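You operate a simulated robot arm through the tools that you are given. There is no shell and no other tool. Be economical: measure what you need, move in short steps, check, and stop when the job is done.

The job below is to be done with a simulated two-armed robot. You get a single attempt, and the scene is never put back.

JOB
On the top of the packing table, fold the blue cloth in half and then in half again.
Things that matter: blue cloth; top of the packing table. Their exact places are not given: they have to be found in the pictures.

The check looks at the end state, three seconds after you hand in, the way a careful person would. Anything else that was tipped, shoved, dropped, spilled or broken makes it a failure. Flat cloth is picked up by pressing the open fingertips on it (5 to 10 N) and closing them slowly along it; thin cloth reads only 2 to 8 mm in the jaws.

ROBOT AND FRAMES
Two 7-joint arms with two-finger parallel grippers on one trunk, on a base that drives. Base frame: it is fixed to the floor where the robot stands at the start and does not move with it; the origin is under the middle of the robot, x ahead of it, y to its left, z up; the surface under the hand at the start is at about z = 80. Units: cm, degrees, N and s.
The left shoulder is at the start at [7, 13.4, 107.6], the right one opposite. With the tool pointing down near the work surface each hand reaches from about 20 to 66 cm from the robot's upright axis, wherever it stands, measured 20 degrees to its own side. Places, roughly: top of the packing table [60, 30, 80]. Payload 1.57 kg a hand.
The TCP of each hand is the grasp point between the finger pads, 3 cm short of the fingertips. In the tool frame z runs along the fingers and y along their closing line. The gripper opens to 8 cm. The fingers are 1.7 cm wide and 1.2 cm thick; the gripper's body (4 by 8.2 cm) begins 8 cm behind the TCP.
Orientation is told as [roll, pitch, yaw] about the base's x, y, z axes, in that order, counted from this pose: with the fingers straight down and closing along the base's y, the tool's x points along the base's -x, its y along +y and its z along -z.

CONTROLS
- The arms move only by the tool arm_command. It takes "left_increments", "right_increments" or both (then of equal length, played together; a hand with none holds still); each is a list of rows, each an object (a shift or turn left out is 0, a gripper value left out holds the last) with "delta_pos": the shift along the tool's x, y, z in cm, a list of three; "angular": the turn, a rotation vector about the tool's x, y, z in degrees, a list of three; "fingers": the opening, from 0 (shut) to 1 (fully open). In form: [{"delta_pos": [dx, dy, dz], "angular": [wx, wy, wz], "fingers": fingers}, ...]. A call has 1 to 20 rows; each row shifts and turns the commanded pose from where the row before left it, along the tool's axes as they then stand. Rows are played at 5 a second. More than 5 cm and 8.6 degrees between two rows, or a gripper value outside its range, and nothing of the call is played. A pose out of reach is approached as far as the arm can. The call stops where the force on the tool passes 40 N (or 10 N more than at its start, if that is more) or the arm is blocked; 0.2 s more then pass. The fingers move at their own pace (about 15.3 cm/s each) and stop on an object; they squeeze with about 33 N. The grip force told is the motor's: it shows also when the fingers shut on nothing. Time passes only in rows, and 0.2 s behind the last, so rows that do not move let the fingers close. It gives the time, the measured TCP pose, the force on the tool (base axes), the opening and the grip force at its end, in the units of the frame above (readings bear some noise), with the torque about the TCP (base axes, N m) and any sound that the robot's microphone picked up.
- Cameras (640 x 400 px; columns grow to the right, rows downward): "scene" is now at [13.23, -2, 129.97]; the picture's right is [-0.24, -0.97, 0.00], its down [-0.62, 0.15, -0.77] and it looks along [0.75, -0.18, -0.64] (base axes); focal length 249 px, centre (320, 200). "left" rides on the left gripper at [7.2, 0.7, -12.2] in its tool frame; the picture's right is [-0.09, 1.00, 0.00], its down [-0.84, -0.08, -0.54] and it looks along [-0.54, -0.05, 0.84] (tool axes); focal length 238 px, centre (320, 200). "right" rides on the right gripper at [7.2, -0.7, -12.2] in its tool frame; the picture's right is [0.09, 1.00, 0.00], its down [-0.84, 0.08, -0.54] and it looks along [-0.54, 0.05, 0.84] (tool axes); focal length 238 px, centre (320, 200).
- get_image(camera): a new picture of that camera. No time passes.
- raise_lower(by): slides the trunk up (or, below 0, down) by that many cm; the arms and the scene camera ride with it, the base frame stays. It gives what a move gives, with no picture.
- base_move(legs): drives the robot by 1 to 6 legs, each [ahead, left, turn to the left] in cm, cm and degrees, along the robot's own axes; the way and the turn of a leg run together, so that a leg with both is an arc; at most 150 cm and 180 degrees a leg. The arms and the cameras ride along, it lands a little off, and it stops where it bumps. It gives what a move gives.
- head_to(pan, tilt): turns the head with the scene camera to pan (to the left, within 86 degrees either way) and tilt (down, from -29 to 69), counted from straight ahead of the robot. It gives what a move gives.
- pixel_to_xyz(camera, pixels): for up to 12 pixels [column, row] of the newest picture of that camera ("zoom" is the newest enlarged one), the place [x, y, z] in the base frame of the surface seen there, good to about 0.3 cm. No time passes.
- close_up(camera, box): a new picture of the part [left, top, right, bottom] of that camera's present view, enlarged. No time passes.
- job_done(): hands the job in; it is judged then, once.

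Work in short steps. Measure before you move; look again where a grasp or a placing could have gone wrong, and mend it. You have 80 turns and 78 pictures in all, those below and enlarged ones among them. Open the grippers and draw the arms clear of the work before you hand the job in, unless the task says otherwise; then end with one line.

The tools are called after "Request:" as a command line: name --argument value ..., lists and objects as JSON in quotes. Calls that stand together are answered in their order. arm_command: Moves the arms, as the interface text tells. Its arguments: {"type":"object","properties":{"left_increments":{"type":"array"},"right_increments":{"type":"array"}},"required":[]} The other tools are called the same way: raise_lower (by) slides the trunk up or down; base_move (legs) drives the base; head_to (pan, tilt) turns the head that bears the scene camera; get_image (camera) takes a picture; pixel_to_xyz (camera, pixels) gives the place of the surface under pixels of a picture; close_up (camera, box) takes an enlarged picture of a part of a camera's view; job_done () hands the job in.

At the start:

```text
clock: 0.0
left_eef_pos: [50.73, 18.57, 99.69]
left_ee_rot: [0.0, -0.1, 0.0]
left_force: [-0.8, 0.2, -0.2]
left_ft_torque: [-0.01, 0.01, 0.01]
left_gripper_width: 8.01
left_finger_force: 0.1
right_eef_pos: [43.0, -17.79, 112.27]
right_ee_rot: [0.0, 0.0, 0.0]
right_force: [-0.9, -0.3, -0.1]
right_ft_torque: [0.01, -0.03, 0.0]
right_gripper_width: 7.98
right_finger_force: 0.1
trunk travel left (down, up): [-65.0, 29.0]
robot x, y, heading: [-0.18, 0.12, 0.1]
head pan, tilt: [-13.9, 39.7]
```

scene: 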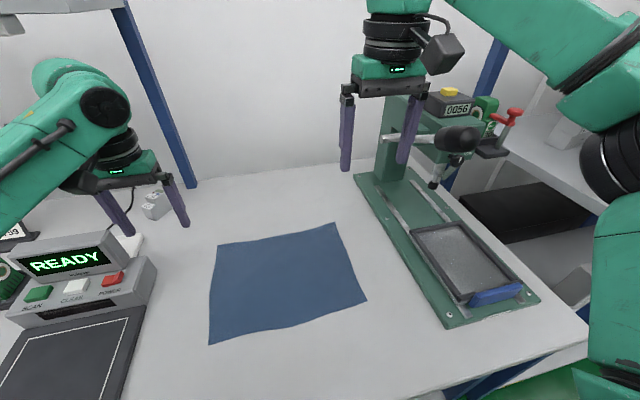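
right: 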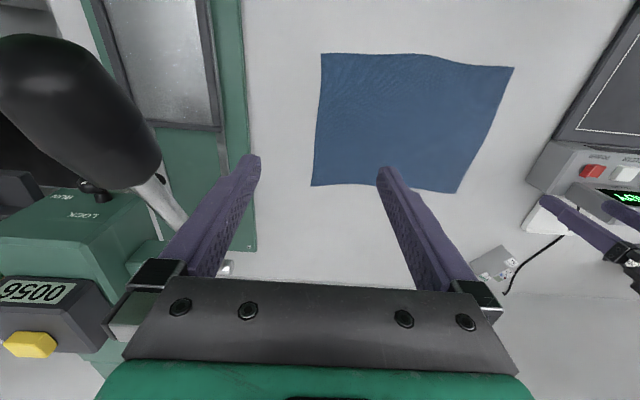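
left: 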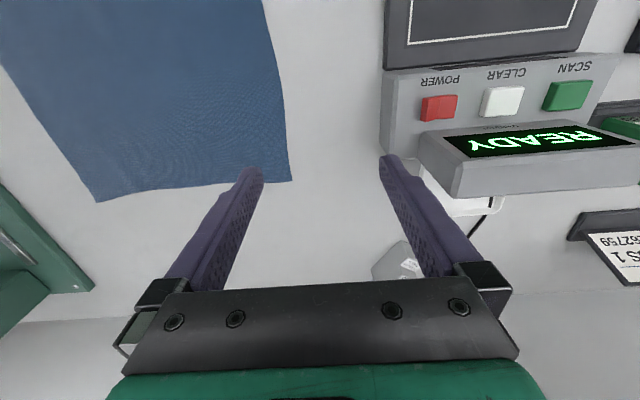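

The cloth's corners in the scene picture sit at about (217,244), (335,223), (367,300), (208,345). I measure them, along with the nearby obstacles and the table.

Request:
pixel_to_xyz --camera "scene" --pixels '[[218, 246], [334, 225], [365, 299], [210, 342], [212, 295], [290, 320], [280, 270], [440, 325], [355, 180], [150, 260], [110, 400], [190, 200]]'

```text
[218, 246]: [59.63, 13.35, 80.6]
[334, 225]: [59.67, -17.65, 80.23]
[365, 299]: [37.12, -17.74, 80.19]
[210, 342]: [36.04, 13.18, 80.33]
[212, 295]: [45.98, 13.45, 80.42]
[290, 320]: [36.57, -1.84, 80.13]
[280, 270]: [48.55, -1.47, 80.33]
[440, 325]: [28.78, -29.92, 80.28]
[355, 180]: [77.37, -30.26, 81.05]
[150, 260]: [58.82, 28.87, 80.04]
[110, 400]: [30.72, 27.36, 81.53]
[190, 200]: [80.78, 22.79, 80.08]
```

The cloth spans x 36–60 and y −18–13, and lies flat at z≈80. I check the clearance to the press on the right and to the device on the left.

Request:
pixel_to_xyz --camera "scene" --pixels '[[388, 140], [435, 182], [445, 140], [393, 110], [360, 178], [450, 322], [375, 215], [470, 300], [155, 275], [110, 245], [475, 135], [400, 175]]'

Request:
close_up --camera "scene" --box '[180, 190, 400, 360]'

```text
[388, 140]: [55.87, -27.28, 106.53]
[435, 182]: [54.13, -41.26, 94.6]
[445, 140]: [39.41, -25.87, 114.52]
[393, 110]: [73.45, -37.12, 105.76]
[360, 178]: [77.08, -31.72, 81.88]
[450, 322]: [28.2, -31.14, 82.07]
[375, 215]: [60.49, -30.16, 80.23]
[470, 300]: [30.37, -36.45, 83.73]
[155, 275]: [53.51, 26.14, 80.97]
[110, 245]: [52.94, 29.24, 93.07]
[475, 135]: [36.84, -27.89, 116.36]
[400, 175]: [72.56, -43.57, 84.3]
```

```text
2.35 times, centred on (290, 275) of scene
```

zoom: 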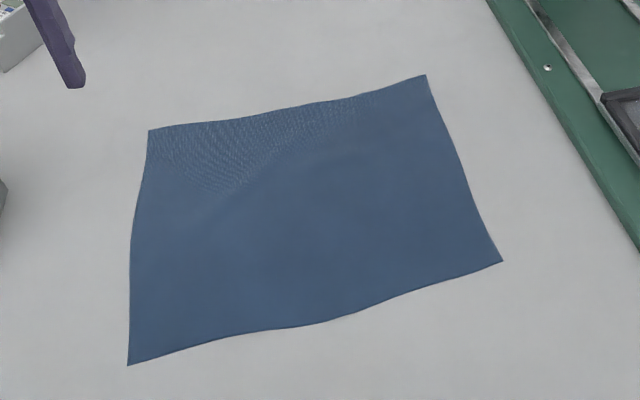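

The press's black lever reaches toward the robot at about (37..56, −27, 106..116), close to the right hand and arm. I locate the right elbow and forearm to judge the clearance.

Request:
pixel_to_xyz --camera "scene" --pixels '[[520, 60], [560, 110], [620, 120], [590, 160], [600, 250], [480, 20], [455, 140], [478, 140], [435, 55], [80, 90], [20, 180], [620, 340]]'

Request:
head_to --pan -35 --tilt 30

Request:
get_image --camera "scene"

```text
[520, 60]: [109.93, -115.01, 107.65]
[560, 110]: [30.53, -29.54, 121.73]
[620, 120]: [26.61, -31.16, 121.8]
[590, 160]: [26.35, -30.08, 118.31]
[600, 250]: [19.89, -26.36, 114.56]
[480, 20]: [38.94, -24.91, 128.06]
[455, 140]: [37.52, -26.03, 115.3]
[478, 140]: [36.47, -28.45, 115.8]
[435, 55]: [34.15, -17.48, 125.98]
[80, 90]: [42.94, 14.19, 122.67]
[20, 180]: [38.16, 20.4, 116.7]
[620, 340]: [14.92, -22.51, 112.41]
```

```text
clock: 0.8
left_eef_pos: [50.63, 18.48, 99.63]
left_ee_rot: [0.0, 0.1, 0.0]
left_force: [0.1, 0.2, 0.5]
left_ft_torque: [-0.03, 0.01, -0.02]
left_gripper_width: 8.0
left_finger_force: 0.1
right_eef_pos: [43.03, -17.85, 112.21]
right_ee_rot: [0.0, 0.0, 0.1]
right_force: [0.2, 0.7, -0.5]
right_ft_torque: [0.02, 0.01, 0.01]
right_gripper_width: 7.99
right_finger_force: 0.0
trunk travel left (down, up): [-65.0, 29.0]
robot x, y, heading: [-0.08, 0.07, -0.1]
head pan, tilt: [-35.0, 30.0]
```

```text
73 pictures are left
```

scene: 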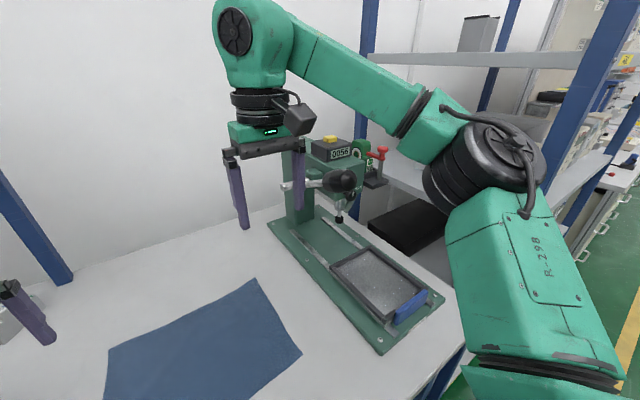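

The right elbow, at about (30,−30,122), is only a few cm from the press lever, so I'd rather shift the base left before using the right arm. First I look at the left side to check for space.

Request:
head_to --pan 45 --tilt 30

Request:
get_image --camera "scene"

```text
clock: 2.4
left_eef_pos: [50.66, 18.52, 99.69]
left_ee_rot: [0.0, 0.0, -0.1]
left_force: [-0.2, 0.3, -0.1]
left_ft_torque: [0.0, 0.03, -0.03]
left_gripper_width: 8.02
left_finger_force: 0.0
right_eef_pos: [43.03, -17.89, 112.37]
right_ee_rot: [0.0, 0.0, 0.0]
right_force: [0.1, 0.3, -0.1]
right_ft_torque: [-0.02, 0.01, 0.03]
right_gripper_width: 8.0
right_finger_force: 0.1
trunk travel left (down, up): [-65.0, 29.0]
robot x, y, heading: [-0.15, 0.2, -0.1]
head pan, tilt: [45.0, 30.0]
```

```text
72 pictures are left
```

scene: 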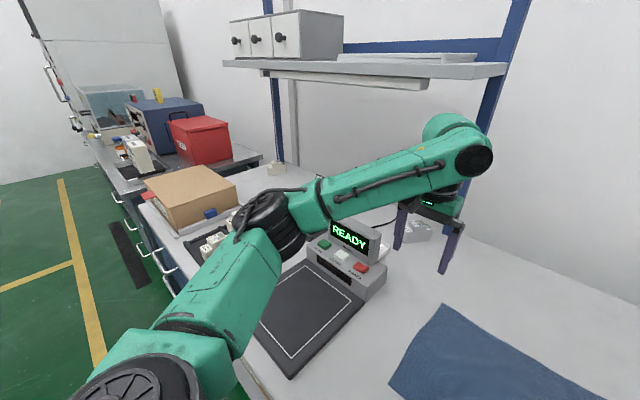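

There is space on the left. I raise the left hand and draw it inward, then drive the base 14 cm to the left.

Request:
arm_command --left_increments '[{"delta_pos": [0, -3, -3]}, {"delta_pos": [0, -3, -3]}, {"delta_pos": [0, -2, -2]}, {}]'

Request:
base_move --legs '[[0, 14, 0]]'

Request:
head_to --pan -20 --tilt 40

Request:
get_image --camera "scene"

```text
clock: 3.4
left_eef_pos: [50.55, 10.58, 107.73]
left_ee_rot: [0.1, 0.0, 0.0]
left_force: [-0.4, -0.2, 0.7]
left_ft_torque: [0.01, -0.01, -0.05]
left_gripper_width: 7.99
left_finger_force: 0.2
right_eef_pos: [43.09, -17.88, 112.28]
right_ee_rot: [0.1, -0.1, 0.0]
right_force: [-0.1, 0.1, 0.0]
right_ft_torque: [-0.02, 0.0, -0.02]
right_gripper_width: 7.99
right_finger_force: 0.1
trunk travel left (down, up): [-65.0, 29.0]
robot x, y, heading: [-0.1, -0.21, -0.2]
head pan, tilt: [45.0, 30.0]
```

```text
clock: 4.7
left_eef_pos: [50.79, 24.4, 107.73]
left_ee_rot: [0.1, 0.0, 0.0]
left_force: [0.3, -0.1, 0.6]
left_ft_torque: [0.02, -0.01, -0.01]
left_gripper_width: 8.0
left_finger_force: 0.0
right_eef_pos: [42.99, -4.04, 112.23]
right_ee_rot: [0.0, -0.1, 0.0]
right_force: [-0.6, -0.2, -0.3]
right_ft_torque: [0.03, 0.01, -0.01]
right_gripper_width: 7.98
right_finger_force: 0.0
trunk travel left (down, up): [-65.0, 29.0]
robot x, y, heading: [-0.1, 13.91, 0.0]
head pan, tilt: [45.0, 30.0]
```

```text
clock: 6.1
left_eef_pos: [50.74, 24.59, 107.66]
left_ee_rot: [0.0, 0.0, -0.1]
left_force: [-0.1, 0.2, -0.4]
left_ft_torque: [-0.03, 0.02, 0.02]
left_gripper_width: 8.01
left_finger_force: 0.1
right_eef_pos: [43.0, -3.96, 112.22]
right_ee_rot: [0.0, -0.1, -0.1]
right_force: [0.4, 0.6, -0.6]
right_ft_torque: [0.01, -0.03, -0.01]
right_gripper_width: 7.97
right_finger_force: 0.2
trunk travel left (down, up): [-65.0, 29.0]
robot x, y, heading: [0.03, 13.64, -0.2]
head pan, tilt: [-20.0, 40.0]
```

```text
71 pictures are left
```

scene: 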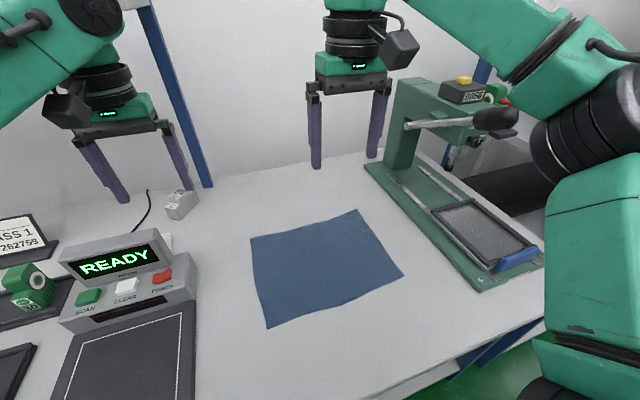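

The base is now at y≈13.7. I re-measure the lever and the cloth corners from here.

Request:
pixel_to_xyz --camera "scene" --pixels '[[480, 118], [515, 133], [412, 124], [560, 140], [450, 122], [252, 240], [356, 212], [401, 275], [268, 325], [325, 225], [305, 232], [340, 305]]'

Request:
arm_command --right_increments '[{"delta_pos": [-3, -1, 2]}, {"delta_pos": [-3, -2, 2]}, {"delta_pos": [-3, -2, 2]}, {"delta_pos": [-3, -2, 2]}, {"delta_pos": [-2.5, -2, 2]}, {}]' --left_increments '[{"delta_pos": [-1.5, -2.5, 3]}, {"delta_pos": [-1.5, -2.5, 3]}, {"delta_pos": [-1.5, -2.5, 3]}, {"delta_pos": [-1.5, -3, 3]}, {"delta_pos": [-1, -3, 3]}, {}]'

Request:
get_image --camera "scene"

```text
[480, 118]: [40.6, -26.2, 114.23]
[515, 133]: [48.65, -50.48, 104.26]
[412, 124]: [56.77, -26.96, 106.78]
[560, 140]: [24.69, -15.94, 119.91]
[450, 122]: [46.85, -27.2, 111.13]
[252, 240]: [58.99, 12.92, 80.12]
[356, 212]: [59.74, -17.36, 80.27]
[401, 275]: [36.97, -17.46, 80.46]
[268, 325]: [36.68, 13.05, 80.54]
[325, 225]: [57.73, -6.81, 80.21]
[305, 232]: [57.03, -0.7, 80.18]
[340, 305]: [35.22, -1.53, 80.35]
```

```text
clock: 7.5
left_eef_pos: [56.86, 12.15, 93.51]
left_ee_rot: [0.0, 0.0, -0.1]
left_force: [0.4, -0.5, -0.7]
left_ft_torque: [-0.01, 0.03, 0.02]
left_gripper_width: 8.02
left_finger_force: 0.1
left hand out of reach, approached as far as the arm can: row 5
right_eef_pos: [54.15, -10.32, 104.75]
right_ee_rot: [0.1, 0.0, 0.0]
right_force: [0.7, 0.2, -0.3]
right_ft_torque: [0.0, 0.02, -0.02]
right_gripper_width: 8.0
right_finger_force: 0.0
right hand out of reach, approached as far as the arm can: row 4, 5
trunk travel left (down, up): [-65.0, 29.0]
robot x, y, heading: [0.06, 14.14, -0.2]
head pan, tilt: [-20.0, 40.0]
```

```text
70 pictures are left
```

scene: 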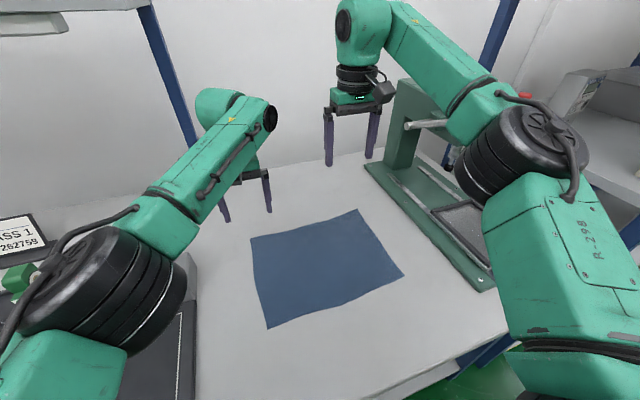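

Both hands are near their reach limit at this height, and the right forearm now hides the lever's grip. I measure the arm points and look down at the base against the table edge.

Request:
pixel_to_xyz --camera "scene" --pixels '[[480, 120], [465, 170], [455, 125], [500, 150], [540, 140], [440, 60], [475, 185], [447, 120], [490, 200], [420, 380], [440, 365], [360, 360]]'

Request:
head_to --pan 0 --tilt 69

Request:
get_image --camera "scene"

```text
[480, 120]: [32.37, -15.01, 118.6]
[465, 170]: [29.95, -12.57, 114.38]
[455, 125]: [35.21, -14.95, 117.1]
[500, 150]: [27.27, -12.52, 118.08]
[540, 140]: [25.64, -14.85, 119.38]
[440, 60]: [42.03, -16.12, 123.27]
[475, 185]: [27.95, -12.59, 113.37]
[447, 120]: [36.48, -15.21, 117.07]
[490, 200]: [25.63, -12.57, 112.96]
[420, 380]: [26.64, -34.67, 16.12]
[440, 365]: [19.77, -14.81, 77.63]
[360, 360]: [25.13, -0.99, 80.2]
```

```text
clock: 8.4
left_eef_pos: [56.91, 11.96, 93.5]
left_ee_rot: [0.1, 0.0, -0.1]
left_force: [0.1, -0.5, 0.9]
left_ft_torque: [0.0, 0.02, 0.01]
left_gripper_width: 7.98
left_finger_force: 0.1
right_eef_pos: [54.0, -10.44, 104.83]
right_ee_rot: [0.0, 0.1, 0.0]
right_force: [0.6, -0.4, -0.8]
right_ft_torque: [0.01, 0.02, 0.01]
right_gripper_width: 8.03
right_finger_force: 0.0
trunk travel left (down, up): [-65.0, 29.0]
robot x, y, heading: [0.1, 14.05, -0.0]
head pan, tilt: [0.0, 68.8]
```

```text
69 pictures are left
```

scene: 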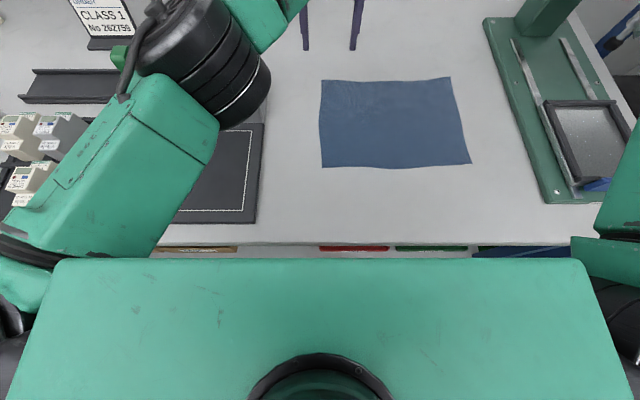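

The table edge is right at the trunk, so I can't drive forward, but the reach grows lower down. I lower both hands in steps and narrow the fingers.

Request:
arm_command --right_increments '[{"delta_pos": [0, -0.5, 3], "fingers": 0.45}, {"delta_pos": [0, -0.5, 3]}, {"delta_pos": [0, -0.5, 3]}, {"delta_pos": [0, -0.5, 3]}, {"delta_pos": [0, -0.5, 3]}, {}]' --left_increments '[{"delta_pos": [0, 0, 1], "fingers": 0.45}, {"delta_pos": [0, 0, 1]}, {"delta_pos": [0, 0, 1]}, {"delta_pos": [0, 0, 1]}, {"delta_pos": [0, 0, 1]}, {}]'

Request:
head_to --pan -20 --tilt 40

Request:
get_image --camera "scene"

```text
clock: 9.8
left_eef_pos: [56.76, 12.24, 88.71]
left_ee_rot: [0.0, 0.1, -0.1]
left_force: [-0.1, 0.0, -0.3]
left_ft_torque: [0.0, -0.03, -0.02]
left_gripper_width: 3.61
left_finger_force: 0.0
right_eef_pos: [54.19, -12.95, 89.85]
right_ee_rot: [0.0, 0.0, -0.1]
right_force: [-0.5, 0.4, 0.9]
right_ft_torque: [0.0, 0.02, -0.02]
right_gripper_width: 3.59
right_finger_force: 0.1
trunk travel left (down, up): [-65.0, 29.0]
robot x, y, heading: [0.17, 14.49, -0.0]
head pan, tilt: [0.0, 68.8]
```

```text
clock: 10.7
left_eef_pos: [56.82, 12.03, 88.65]
left_ee_rot: [0.0, 0.0, 0.0]
left_force: [0.4, 0.1, 0.1]
left_ft_torque: [0.0, 0.0, -0.01]
left_gripper_width: 3.59
left_finger_force: 0.1
right_eef_pos: [54.17, -13.03, 89.92]
right_ee_rot: [0.0, -0.1, -0.1]
right_force: [0.6, -1.2, 0.2]
right_ft_torque: [0.0, 0.0, 0.01]
right_gripper_width: 3.56
right_finger_force: 0.1
trunk travel left (down, up): [-65.0, 29.0]
robot x, y, heading: [0.19, 13.87, -0.1]
head pan, tilt: [-20.0, 40.0]
```

```text
68 pictures are left
```

scene: 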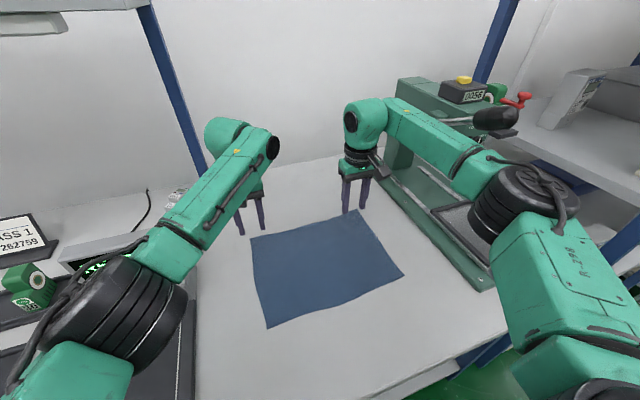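

The right forearm passes under and to the left of the lever, so it is clear. I move both hands over the far corners just above the cloth and check with the wrist cameras.

Request:
arm_command --right_increments '[{"delta_pos": [-1, -0.4, 1.5]}, {"delta_pos": [-1, -0.4, 1.5]}, {"delta_pos": [-1, -0.4, 1]}, {"delta_pos": [-1, -0.4, 1]}, {}]' --left_increments '[{"delta_pos": [-0.4, -0.4, 1]}, {"delta_pos": [-0.4, -0.4, 1]}, {"delta_pos": [-0.4, -0.4, 1]}, {"delta_pos": [-0.2, -0.4, 0.8]}, {}]'

Request:
get_image --camera "right"

Request:
get_image --camera "left"

```text
clock: 11.9
left_eef_pos: [56.93, 11.11, 84.97]
left_ee_rot: [-0.1, 0.1, -0.1]
left_force: [0.1, 1.3, 0.1]
left_ft_torque: [0.0, -0.02, -0.01]
left_gripper_width: 3.6
left_finger_force: 0.0
left hand out of reach, approached as far as the arm can: row 2, 3, 4
right_eef_pos: [55.63, -13.44, 87.6]
right_ee_rot: [0.0, -0.1, -0.2]
right_force: [0.1, -0.6, -0.7]
right_ft_torque: [-0.01, -0.02, -0.01]
right_gripper_width: 3.58
right_finger_force: 0.1
right hand out of reach, approached as far as the arm can: row 2, 3, 4
trunk travel left (down, up): [-65.0, 29.0]
robot x, y, heading: [-0.03, 13.95, 0.1]
head pan, tilt: [-20.0, 40.0]
```

```text
67 pictures are left
```

right: 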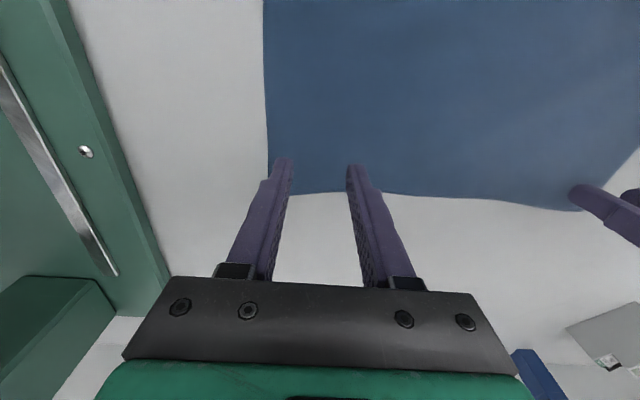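

```text
66 pictures are left
```

left: 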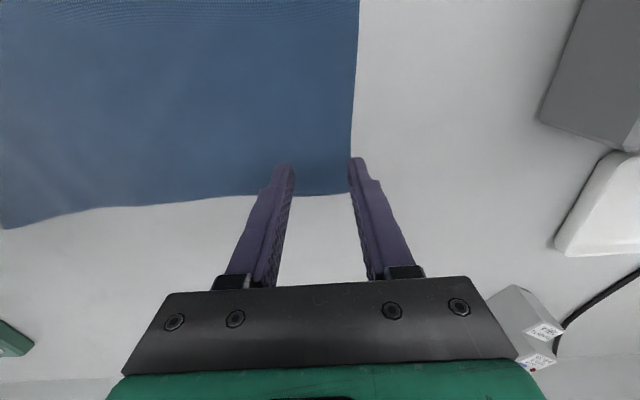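

Reach stops at x≈56–57 with vertical fingers. I tilt both tools 12° with the fingertips forward to gain reach, then shift to about 58 over the corners; the left hand also moves 1.5 cm inward, because its outer finger is at the cloth's edge.

Request:
arm_command --right_increments '[{"angular": [0, -6, 0]}, {"angular": [0, -6, 0]}, {"delta_pos": [-0.9, 0.1, 1.8]}, {"delta_pos": [-0.8, 0.1, 1.7]}, {}]' --left_increments '[{"angular": [0, -6, 0]}, {"angular": [0, -6, 0]}, {"delta_pos": [-0.4, -0.8, 0.4]}, {"delta_pos": [-0.4, -0.7, 0.3]}, {}]'

Request:
get_image --camera "right"

Request:
get_image --camera "left"

```text
clock: 13.1
left_eef_pos: [57.66, 9.64, 84.23]
left_ee_rot: [0.0, -12.0, -0.1]
left_force: [0.3, 0.4, 0.3]
left_ft_torque: [0.02, 0.02, -0.01]
left_gripper_width: 3.61
left_finger_force: 0.0
right_eef_pos: [58.01, -13.33, 84.51]
right_ee_rot: [0.0, -12.1, 0.0]
right_force: [-0.4, -0.3, 1.3]
right_ft_torque: [0.0, 0.01, 0.0]
right_gripper_width: 3.61
right_finger_force: 0.1
trunk travel left (down, up): [-65.0, 29.0]
robot x, y, heading: [0.25, 13.91, -0.1]
head pan, tilt: [-20.0, 40.0]
```

```text
65 pictures are left
```

right: 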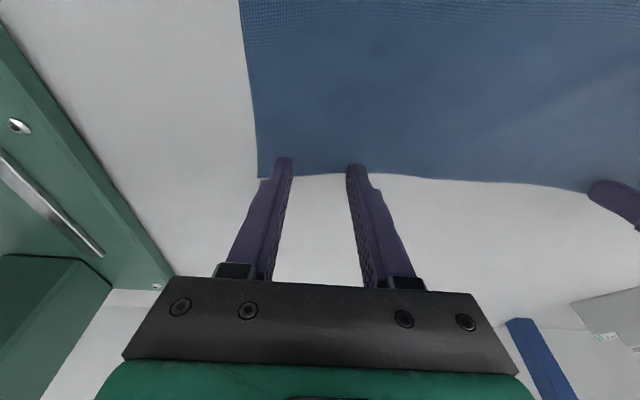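

```text
64 pictures are left
```

left: 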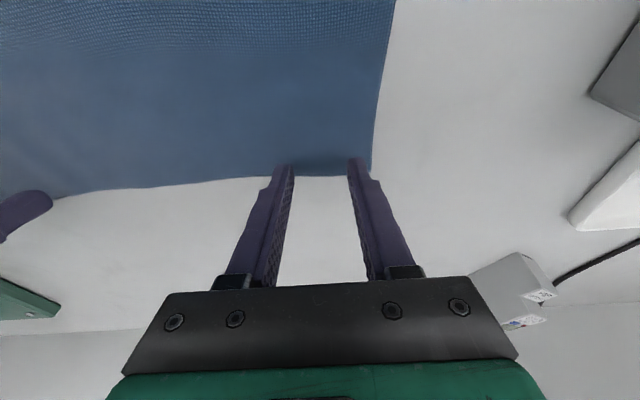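

Both corners are just outside the fingers, as wanted. I descend to near contact and read the forces.

Request:
arm_command --right_increments '[{"delta_pos": [0.1, 0, 0.5]}, {"delta_pos": [0.1, 0, 0.5]}, {"delta_pos": [0.03, 0, 0.15]}, {}]' --left_increments '[{"delta_pos": [0.1, 0, 0.5]}, {"delta_pos": [0.05, 0, 0.25]}, {"delta_pos": [0.03, 0, 0.15]}, {}]'

```text
clock: 14.1
left_eef_pos: [57.64, 9.57, 83.26]
left_ee_rot: [-0.1, -12.0, -0.2]
left_force: [-0.4, 0.2, -0.1]
left_ft_torque: [0.01, 0.01, 0.01]
left_gripper_width: 3.6
left_finger_force: 0.1
right_eef_pos: [57.93, -13.41, 83.32]
right_ee_rot: [0.1, -12.0, -0.2]
right_force: [-0.1, -0.3, 0.5]
right_ft_torque: [0.0, -0.01, 0.02]
right_gripper_width: 3.61
right_finger_force: 0.1
trunk travel left (down, up): [-65.0, 29.0]
robot x, y, heading: [-0.0, 14.07, -0.1]
head pan, tilt: [-20.0, 40.0]
```

No contact yet, so I go down in small steps.

Request:
arm_command --right_increments '[{"delta_pos": [0.03, 0, 0.15]}, {}]' --left_increments '[{"delta_pos": [0.03, 0, 0.15]}, {}]'

Request:
arm_command --right_increments '[{"delta_pos": [0.02, 0, 0.12]}, {}]' --left_increments '[{"delta_pos": [0.02, 0, 0.12]}, {}]'

```text
clock: 14.7
left_eef_pos: [57.71, 9.79, 83.27]
left_ee_rot: [0.0, -12.0, -0.1]
left_force: [0.0, -0.2, 0.5]
left_ft_torque: [-0.01, -0.03, 0.04]
left_gripper_width: 3.61
left_finger_force: 0.1
right_eef_pos: [57.88, -13.4, 83.25]
right_ee_rot: [0.0, -11.9, -0.1]
right_force: [-1.1, -0.4, 1.8]
right_ft_torque: [-0.02, 0.01, 0.05]
right_gripper_width: 3.6
right_finger_force: 0.1
trunk travel left (down, up): [-65.0, 29.0]
robot x, y, heading: [-0.21, 14.05, -0.0]
head pan, tilt: [-20.0, 40.0]
```

```text
clock: 15.3
left_eef_pos: [57.73, 9.66, 83.23]
left_ee_rot: [0.0, -12.2, -0.1]
left_force: [1.1, 0.0, 2.7]
left_ft_torque: [0.03, -0.03, -0.01]
left_gripper_width: 3.61
left_finger_force: 0.1
right_eef_pos: [57.92, -13.34, 83.19]
right_ee_rot: [0.1, -12.2, 0.0]
right_force: [0.9, -0.8, 7.4]
right_ft_torque: [-0.03, -0.04, -0.01]
right_gripper_width: 3.6
right_finger_force: 0.0
trunk travel left (down, up): [-65.0, 29.0]
robot x, y, heading: [-0.23, 13.86, -0.2]
head pan, tilt: [-20.0, 40.0]
```

Contact on both hands: right 7.4 N, left 2.7 N. I press the left a touch more and close both slowly.

Request:
arm_command --left_increments '[{"delta_pos": [0.02, 0, 0.1]}, {"fingers": 0.4}, {"fingers": 0.35}, {"fingers": 0.3}, {"fingers": 0.25}, {"fingers": 0.2}, {"fingers": 0.15}, {"fingers": 0.1}, {"fingers": 0.05}, {"fingers": 0}, {}, {}]' --right_increments '[{}, {"fingers": 0.4}, {"fingers": 0.35}, {"fingers": 0.3}, {"fingers": 0.25}, {"fingers": 0.2}, {"fingers": 0.15}, {"fingers": 0.1}, {"fingers": 0.05}, {"fingers": 0}, {}, {}]'

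Request:
get_image --camera "right"

Request:
get_image --camera "left"

```text
clock: 17.9
left_eef_pos: [57.48, 9.63, 83.23]
left_ee_rot: [-0.1, -12.3, -0.2]
left_force: [0.4, -9.0, 13.1]
left_ft_torque: [-0.24, 0.0, 0.01]
left_gripper_width: 0.2
left_finger_force: 23.6
right_eef_pos: [57.76, -13.31, 83.28]
right_ee_rot: [0.1, -12.2, 0.0]
right_force: [-0.5, 9.8, 3.5]
right_ft_torque: [0.33, -0.02, 0.02]
right_gripper_width: 0.22
right_finger_force: 23.6
trunk travel left (down, up): [-65.0, 29.0]
robot x, y, heading: [-0.25, 14.04, -0.2]
head pan, tilt: [-20.0, 40.0]
```

```text
63 pictures are left
```

right: 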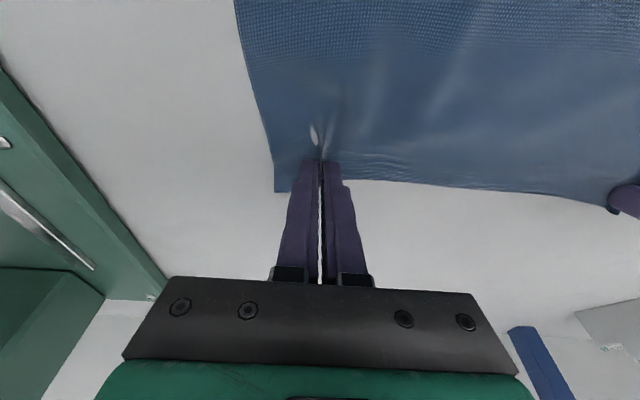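

```text
62 pictures are left
```

left: 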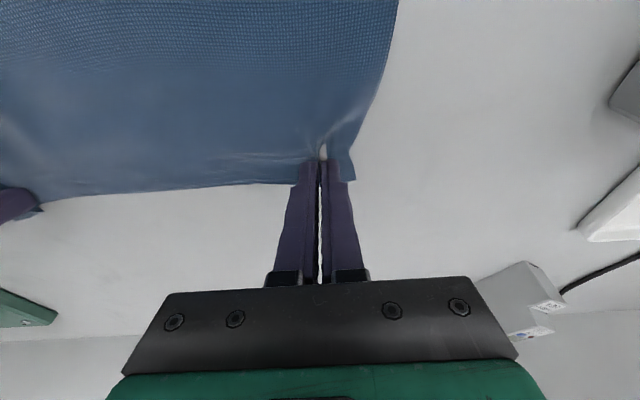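

Widths of 0.2 cm look like cloth, with about 9 N of lateral tension between the hands. I ease the hands 0.3 cm inward, lift 3 cm and check.

Request:
arm_command --left_increments '[{"delta_pos": [-0.1, -0.2, -0.5]}, {"delta_pos": [-0.15, -0.15, -0.8]}, {"delta_pos": [0.2, 0, -0.9]}, {"delta_pos": [0.3, 0, -0.8]}, {}]' --right_increments '[{"delta_pos": [-0.1, 0.2, -0.5]}, {"delta_pos": [-0.15, 0.15, -0.8]}, {"delta_pos": [0.2, 0, -0.9]}, {"delta_pos": [0.3, 0, -0.8]}, {}]'

Request:
get_image --camera "scene"

Request:
get_image --camera "right"

```text
clock: 19.1
left_eef_pos: [56.86, 9.39, 85.94]
left_ee_rot: [0.0, -11.8, 0.0]
left_force: [-0.1, -4.1, 0.1]
left_ft_torque: [-0.11, 0.01, 0.04]
left_gripper_width: 0.19
left_finger_force: 23.6
right_eef_pos: [57.1, -13.04, 85.91]
right_ee_rot: [0.0, -11.9, -0.1]
right_force: [0.2, 3.2, 0.1]
right_ft_torque: [0.09, -0.04, 0.01]
right_gripper_width: 0.15
right_finger_force: 23.8
trunk travel left (down, up): [-65.0, 29.0]
robot x, y, heading: [-0.11, 13.94, 0.0]
head pan, tilt: [-20.0, 40.0]
```

```text
61 pictures are left
```

scene: 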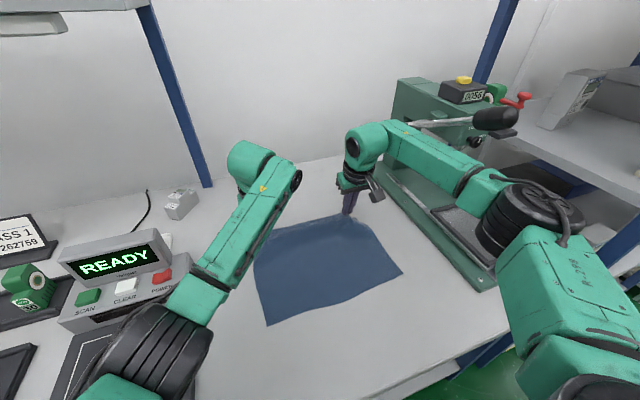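

```text
60 pictures are left
```

right: 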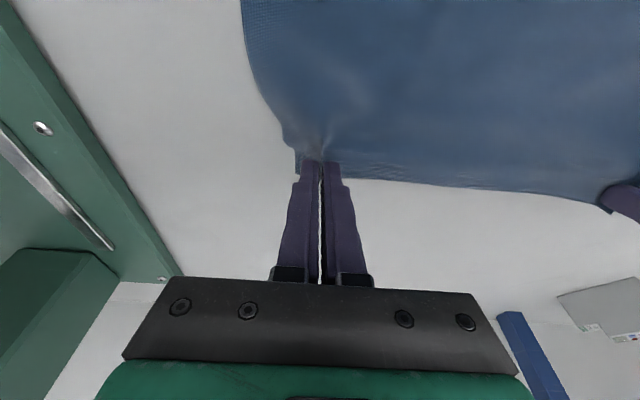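

Both corners are held. I carry them up and back toward the robot while taking the tilt out, and stop about halfway to check the right elbow against the lever.

Request:
arm_command --left_increments '[{"delta_pos": [0.71, -0.1, -1.48]}, {"delta_pos": [0.71, 0, -1.48]}, {"delta_pos": [0.71, 0, -1.48]}, {"delta_pos": [0.71, 0, -1.48]}, {"delta_pos": [1.54, 0, -0.66], "angular": [0, 3, 0]}, {"delta_pos": [1.54, 0, -0.66], "angular": [0, 3, 0]}, {"delta_pos": [1.54, 0, -0.6], "angular": [0, 3, 0]}, {"delta_pos": [1.54, 0, -0.5], "angular": [0, 3, 0]}, {}]' --right_increments '[{"delta_pos": [0.71, 0.1, -1.48]}, {"delta_pos": [0.71, 0, -1.48]}, {"delta_pos": [0.71, 0, -1.48]}, {"delta_pos": [0.71, 0, -1.48]}, {"delta_pos": [1.54, 0, -0.66], "angular": [0, 3, 0]}, {"delta_pos": [1.54, 0, -0.66], "angular": [0, 3, 0]}, {"delta_pos": [1.54, 0, -0.6], "angular": [0, 3, 0]}, {"delta_pos": [1.54, 0, -0.5], "angular": [0, 3, 0]}, {}]'

Request:
get_image --camera "scene"

```text
clock: 21.1
left_eef_pos: [46.57, 9.17, 92.81]
left_ee_rot: [0.0, 0.1, 0.0]
left_force: [0.4, -0.6, -0.9]
left_ft_torque: [0.0, 0.0, 0.02]
left_gripper_width: 0.16
left_finger_force: 23.4
right_eef_pos: [46.53, -12.87, 92.69]
right_ee_rot: [0.1, 0.1, -0.1]
right_force: [-0.1, 0.4, -0.5]
right_ft_torque: [0.03, 0.02, 0.0]
right_gripper_width: 0.16
right_finger_force: 24.0
trunk travel left (down, up): [-65.0, 29.0]
robot x, y, heading: [0.5, 14.03, -0.4]
head pan, tilt: [-20.0, 40.0]
```

```text
59 pictures are left
```

scene: 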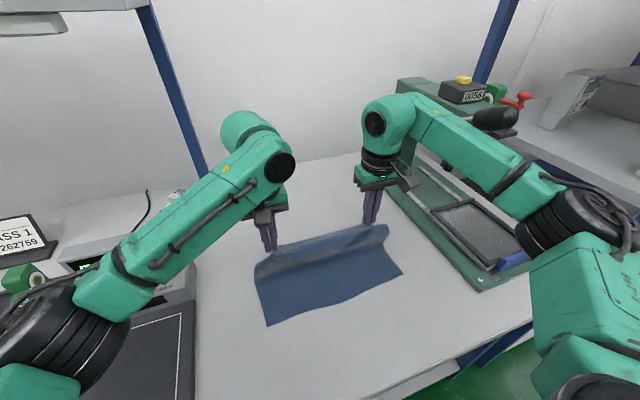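

The fold is forming well. I check the forearm's distance to the lever before continuing.

Request:
pixel_to_xyz --camera "scene" --pixels '[[475, 115], [505, 118], [500, 145], [480, 130], [530, 165], [550, 195], [575, 190], [610, 205], [310, 290], [262, 265], [388, 235], [330, 245]]'

```text
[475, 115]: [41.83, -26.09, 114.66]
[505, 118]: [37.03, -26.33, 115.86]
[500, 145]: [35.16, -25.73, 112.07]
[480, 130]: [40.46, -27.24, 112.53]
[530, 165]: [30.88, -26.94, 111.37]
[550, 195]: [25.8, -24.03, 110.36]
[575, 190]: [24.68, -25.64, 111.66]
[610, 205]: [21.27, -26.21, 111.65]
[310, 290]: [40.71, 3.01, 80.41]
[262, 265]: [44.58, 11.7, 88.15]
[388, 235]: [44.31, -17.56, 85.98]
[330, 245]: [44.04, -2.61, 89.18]
```

The forearm's top (35,−26,112) is just under the lever's grip (37,−26,~114). The hands must come down anyway, so I lower the trunk 6 cm, which takes the whole arm away from the lever.

Request:
raise_lower --by -6

Request:
get_image --camera "scene"

```text
clock: 22.1
left_eef_pos: [46.51, 9.32, 86.77]
left_ee_rot: [-0.1, -0.1, -0.1]
left_force: [-0.6, -0.6, 0.2]
left_ft_torque: [-0.01, -0.04, 0.01]
left_gripper_width: 0.18
left_finger_force: 23.9
right_eef_pos: [46.54, -12.83, 86.67]
right_ee_rot: [0.0, 0.1, -0.1]
right_force: [-0.5, 0.3, 0.4]
right_ft_torque: [-0.03, -0.02, -0.01]
right_gripper_width: 0.17
right_finger_force: 23.1
trunk travel left (down, up): [-59.0, 35.0]
robot x, y, heading: [0.1, 13.69, 0.0]
head pan, tilt: [-20.0, 40.0]
```

```text
58 pictures are left
```

scene: 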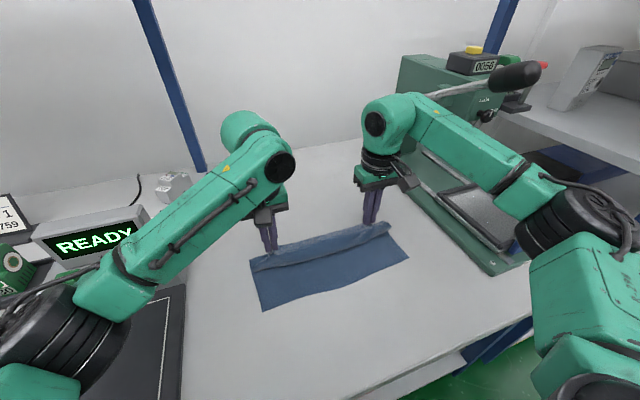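

The arm is now clear of the lever, and the cloth is still folded over. I bring the hands back toward the near edge.

Request:
arm_command --left_increments '[{"delta_pos": [1.5, 0, -0.4]}, {"delta_pos": [1.5, 0, -0.2]}, {"delta_pos": [1.5, 0, 0]}, {"delta_pos": [1.5, 0, 0.2]}, {"delta_pos": [1.5, 0, 0.4]}, {}]' --right_increments '[{"delta_pos": [1.5, 0, -0.4]}, {"delta_pos": [1.5, 0, -0.2]}, {"delta_pos": [1.5, 0, 0]}, {"delta_pos": [1.5, 0, 0.2]}, {"delta_pos": [1.5, 0, 0.4]}, {}]'

Request:
get_image --camera "scene"

Request:
close_up --camera "scene" --box '[230, 190, 430, 330]'

```text
clock: 23.5
left_eef_pos: [39.09, 9.32, 86.62]
left_ee_rot: [0.0, 0.1, -0.1]
left_force: [0.1, -1.4, -0.2]
left_ft_torque: [-0.04, -0.01, 0.01]
left_gripper_width: 0.19
left_finger_force: 23.9
right_eef_pos: [39.04, -12.82, 86.74]
right_ee_rot: [0.0, 0.0, -0.1]
right_force: [-0.1, 1.5, 0.0]
right_ft_torque: [0.03, 0.03, -0.03]
right_gripper_width: 0.18
right_finger_force: 23.7
trunk travel left (down, up): [-59.0, 35.0]
robot x, y, heading: [0.11, 14.05, 0.3]
head pan, tilt: [-20.0, 40.0]
```

```text
57 pictures are left
```

scene: 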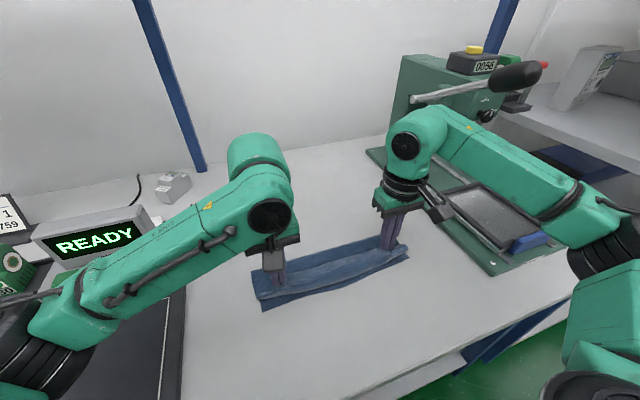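

```text
2.86 times, centred on (330, 260) of scene
```

zoom: 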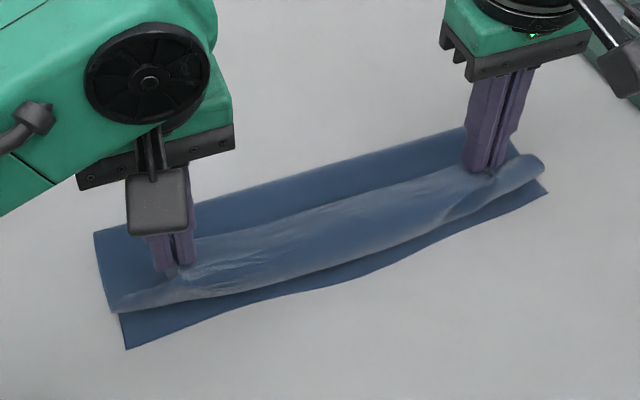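

A roll hangs in front of the fingers, and the near edge shows ahead of it. I measure both, plus the fold line.

Request:
pixel_to_xyz --camera "zoom" --pixels '[[126, 346], [120, 306], [300, 280], [310, 298], [355, 275], [546, 192], [540, 165], [97, 235], [250, 190], [460, 132], [380, 240], [180, 300]]'

Request:
get_image --camera "left"

Request:
get_image --camera "right"

```text
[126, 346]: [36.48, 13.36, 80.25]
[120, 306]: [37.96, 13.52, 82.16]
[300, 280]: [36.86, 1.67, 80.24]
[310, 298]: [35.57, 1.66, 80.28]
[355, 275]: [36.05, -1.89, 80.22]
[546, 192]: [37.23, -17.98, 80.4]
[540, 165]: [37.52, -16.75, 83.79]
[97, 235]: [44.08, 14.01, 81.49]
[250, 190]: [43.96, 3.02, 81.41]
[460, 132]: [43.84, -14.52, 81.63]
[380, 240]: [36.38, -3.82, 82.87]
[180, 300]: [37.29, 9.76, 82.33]
```

```text
55 pictures are left
```

left: 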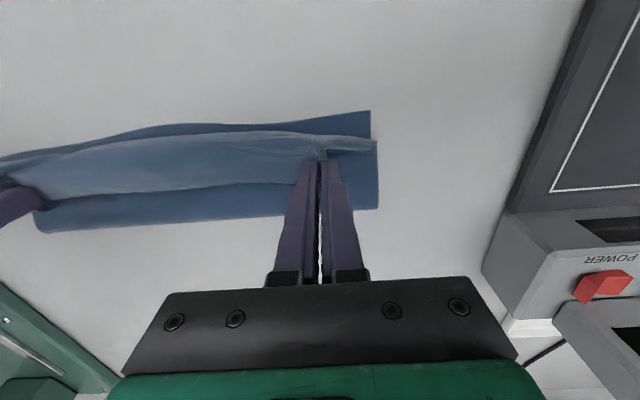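

```text
54 pictures are left
```

right: 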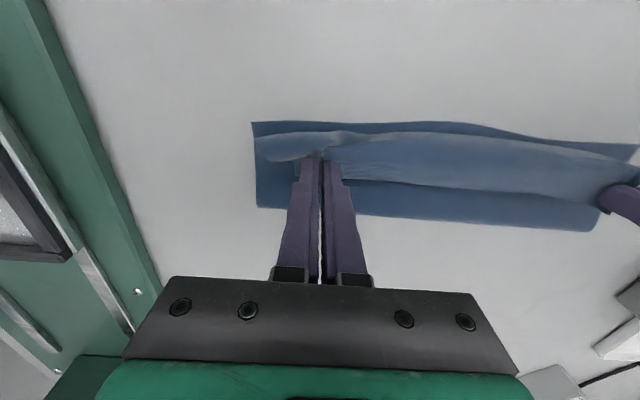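

The slack has rolled toward me under the fingers. I need to lift the corners to pull the roll straight, then lay the edge down. To keep the forearm low under the lever, I lower the trunk 2 cm and then raise the hands with the arms, tilting the fingertips toward the robot.

Request:
raise_lower --by -2

Request:
arm_command --left_increments '[{"delta_pos": [-0.3, 0, -1.2]}, {"delta_pos": [-0.3, 0, -1.2]}, {"delta_pos": [-0.3, 0, -1.2]}, {"delta_pos": [-0.3, 0, -1.2]}, {}]' --right_increments '[{"delta_pos": [-0.3, 0, -1.2]}, {"delta_pos": [-0.3, 0, -1.2]}, {"delta_pos": [-0.3, 0, -1.2]}, {"delta_pos": [-0.3, 0, -1.2]}, {}]'

Request:
raise_lower --by -3

Request:
arm_command --left_increments '[{"delta_pos": [-0.3, 0, -1.2]}, {"delta_pos": [-0.3, 0, -1.2]}, {"delta_pos": [-0.2, 0, -1.2]}, {"delta_pos": [0, 0, -1.2]}, {}]' --right_increments '[{"delta_pos": [-0.3, 0, -1.2]}, {"delta_pos": [-0.3, 0, -1.2]}, {"delta_pos": [-0.2, 0, -1.2]}, {"delta_pos": [0, 0, -1.2]}, {}]'

Request:
get_image --camera "scene"

```text
clock: 24.2
left_eef_pos: [39.09, 9.29, 84.71]
left_ee_rot: [0.0, -0.1, -0.1]
left_force: [0.1, -1.7, -0.3]
left_ft_torque: [-0.06, 0.0, 0.02]
left_gripper_width: 0.18
left_finger_force: 23.1
right_eef_pos: [39.06, -12.81, 84.84]
right_ee_rot: [0.0, -0.1, -0.1]
right_force: [0.0, 1.5, -0.4]
right_ft_torque: [0.05, 0.0, -0.01]
right_gripper_width: 0.17
right_finger_force: 23.3
trunk travel left (down, up): [-57.0, 37.0]
robot x, y, heading: [0.21, 14.43, 0.1]
head pan, tilt: [-20.0, 40.0]
```

```text
clock: 25.4
left_eef_pos: [40.28, 9.27, 89.37]
left_ee_rot: [0.0, -0.1, -0.1]
left_force: [-0.6, -1.9, 0.2]
left_ft_torque: [-0.05, -0.03, 0.04]
left_gripper_width: 0.18
left_finger_force: 23.2
right_eef_pos: [40.25, -12.99, 89.73]
right_ee_rot: [0.0, 0.1, -0.2]
right_force: [0.4, 3.1, 0.0]
right_ft_torque: [0.09, -0.01, -0.03]
right_gripper_width: 0.17
right_finger_force: 23.5
trunk travel left (down, up): [-57.0, 37.0]
robot x, y, heading: [0.12, 13.87, -0.0]
head pan, tilt: [-20.0, 40.0]
```

```text
clock: 26.1
left_eef_pos: [40.21, 9.34, 86.49]
left_ee_rot: [0.0, 0.0, -0.2]
left_force: [-0.1, -2.8, 0.3]
left_ft_torque: [-0.08, -0.05, 0.06]
left_gripper_width: 0.2
left_finger_force: 23.1
right_eef_pos: [40.34, -12.9, 86.63]
right_ee_rot: [-0.1, 0.0, 0.0]
right_force: [-0.9, 3.1, 0.3]
right_ft_torque: [0.05, 0.0, 0.0]
right_gripper_width: 0.19
right_finger_force: 23.7
trunk travel left (down, up): [-54.0, 40.0]
robot x, y, heading: [0.37, 13.97, 0.1]
head pan, tilt: [-20.0, 40.0]
```

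```text
clock: 27.4
left_eef_pos: [41.08, 9.22, 91.4]
left_ee_rot: [0.0, -0.1, -0.2]
left_force: [0.2, -1.6, -0.9]
left_ft_torque: [-0.04, -0.01, 0.01]
left_gripper_width: 0.16
left_finger_force: 24.0
right_eef_pos: [41.26, -12.97, 91.48]
right_ee_rot: [0.1, 0.0, -0.1]
right_force: [0.7, 1.1, -0.7]
right_ft_torque: [0.1, 0.02, 0.03]
right_gripper_width: 0.17
right_finger_force: 23.0
trunk travel left (down, up): [-54.0, 40.0]
robot x, y, heading: [0.07, 13.82, 0.1]
head pan, tilt: [-20.0, 40.0]
```

```text
53 pictures are left
```

scene: 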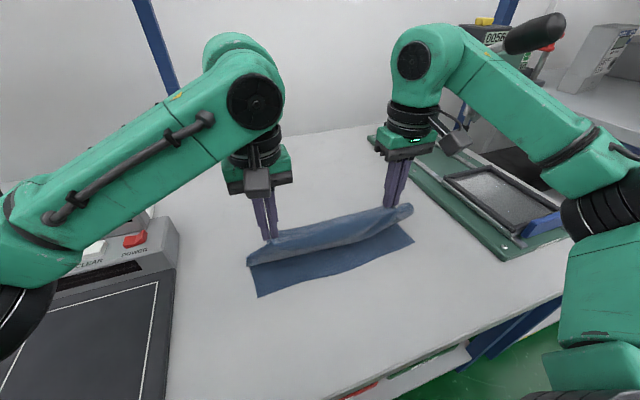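

The roll is lifting. I check the closeness to the lever and take a close view of the cloth.

Request:
pixel_to_xyz --camera "scene" --pixels '[[510, 42], [530, 38], [500, 60], [520, 80], [540, 95], [470, 50], [560, 120], [600, 140], [430, 50], [610, 180]]'

Request:
close_up --camera "scene" --box '[230, 170, 430, 310]'

Request:
get_image --camera "left"

```text
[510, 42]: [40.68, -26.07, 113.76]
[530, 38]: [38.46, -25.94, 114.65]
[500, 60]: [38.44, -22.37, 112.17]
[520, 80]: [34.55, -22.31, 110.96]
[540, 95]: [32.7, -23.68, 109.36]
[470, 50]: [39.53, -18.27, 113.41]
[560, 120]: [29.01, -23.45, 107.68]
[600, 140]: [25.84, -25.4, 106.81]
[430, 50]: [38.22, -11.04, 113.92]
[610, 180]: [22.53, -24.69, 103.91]
```

```text
2.86 times, centred on (330, 240) of scene
```

zoom: 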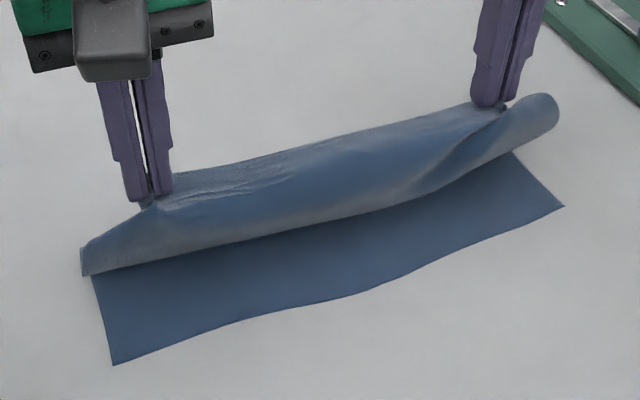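

```text
51 pictures are left
```

left: 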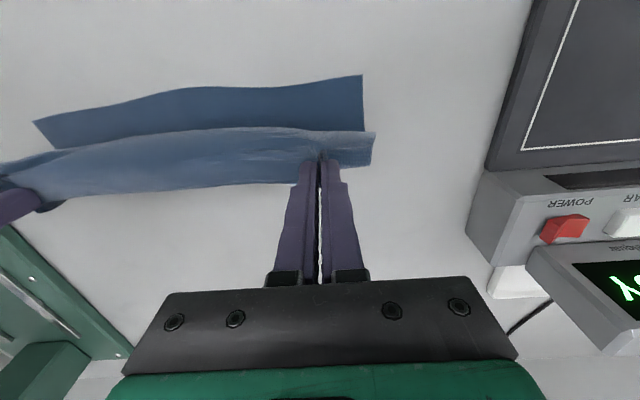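

The forearm keeps about 3–4 cm from the lever. The cloth bags toward the robot because it leaves the fingers on that side, so I tilt the fingertips forward (−24°) while drawing the hands back to pull the bag straight.

Request:
arm_command --left_increments '[{"delta_pos": [1, 0, 0.4], "angular": [0, -6, 0]}, {"delta_pos": [1.04, 0, 0.3], "angular": [0, -6, 0]}, {"delta_pos": [1.06, 0, 0.18], "angular": [0, -6, 0]}, {"delta_pos": [1.07, 0, 0.07], "angular": [0, -6, 0]}, {}]' --right_increments '[{"delta_pos": [1, 0, 0.4], "angular": [0, -6, 0]}, {"delta_pos": [1.04, 0, 0.3], "angular": [0, -6, 0]}, {"delta_pos": [1.06, 0, 0.18], "angular": [0, -6, 0]}, {"delta_pos": [1.07, 0, 0.07], "angular": [0, -6, 0]}, {}]'

Request:
get_image --camera "scene"

Request:
get_image --camera "left"

```text
clock: 28.6
left_eef_pos: [37.08, 9.41, 89.46]
left_ee_rot: [0.1, -23.9, -0.1]
left_force: [0.2, -0.8, -0.5]
left_ft_torque: [-0.02, -0.02, 0.0]
left_gripper_width: 0.18
left_finger_force: 23.6
right_eef_pos: [37.18, -12.78, 89.84]
right_ee_rot: [0.0, -24.0, -0.2]
right_force: [0.4, 1.9, 0.9]
right_ft_torque: [0.02, -0.01, -0.01]
right_gripper_width: 0.17
right_finger_force: 23.6
trunk travel left (down, up): [-54.0, 40.0]
robot x, y, heading: [0.03, 13.93, 0.1]
head pan, tilt: [-20.0, 40.0]
```

```text
50 pictures are left
```

scene: 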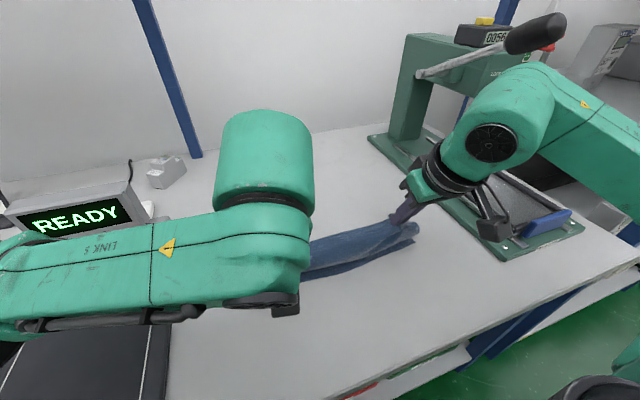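

```text
49 pictures are left
```

left: 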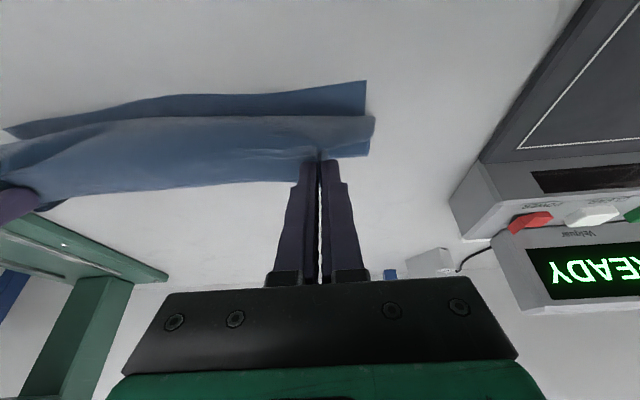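

I measure the shape of the cloth from the left wrist view and look from the right one.

Request:
pixel_to_xyz --camera "left" --pixels '[[366, 82], [366, 112], [374, 122], [368, 150], [200, 97], [200, 113], [200, 125], [200, 150], [200, 180], [320, 152], [300, 130], [345, 140]]'

Request:
get_image --camera "right"

```text
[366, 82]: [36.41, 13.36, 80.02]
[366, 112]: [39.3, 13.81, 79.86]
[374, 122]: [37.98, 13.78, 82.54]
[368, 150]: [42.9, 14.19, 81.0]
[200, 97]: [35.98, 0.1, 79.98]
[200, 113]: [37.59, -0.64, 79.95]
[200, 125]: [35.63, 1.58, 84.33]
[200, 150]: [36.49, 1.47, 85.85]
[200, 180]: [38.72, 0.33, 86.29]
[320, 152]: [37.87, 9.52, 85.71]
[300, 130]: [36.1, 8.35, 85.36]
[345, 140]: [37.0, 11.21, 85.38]
```

```text
48 pictures are left
```

right: 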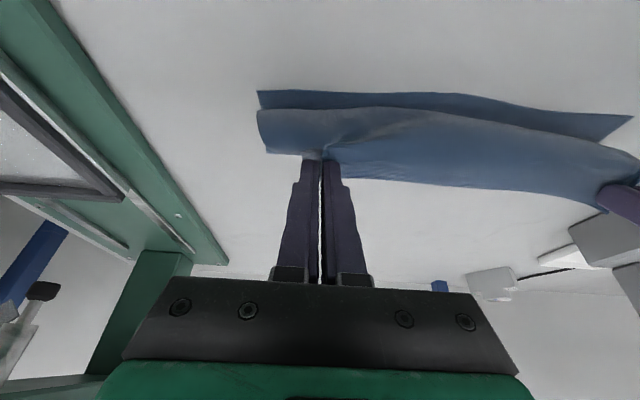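

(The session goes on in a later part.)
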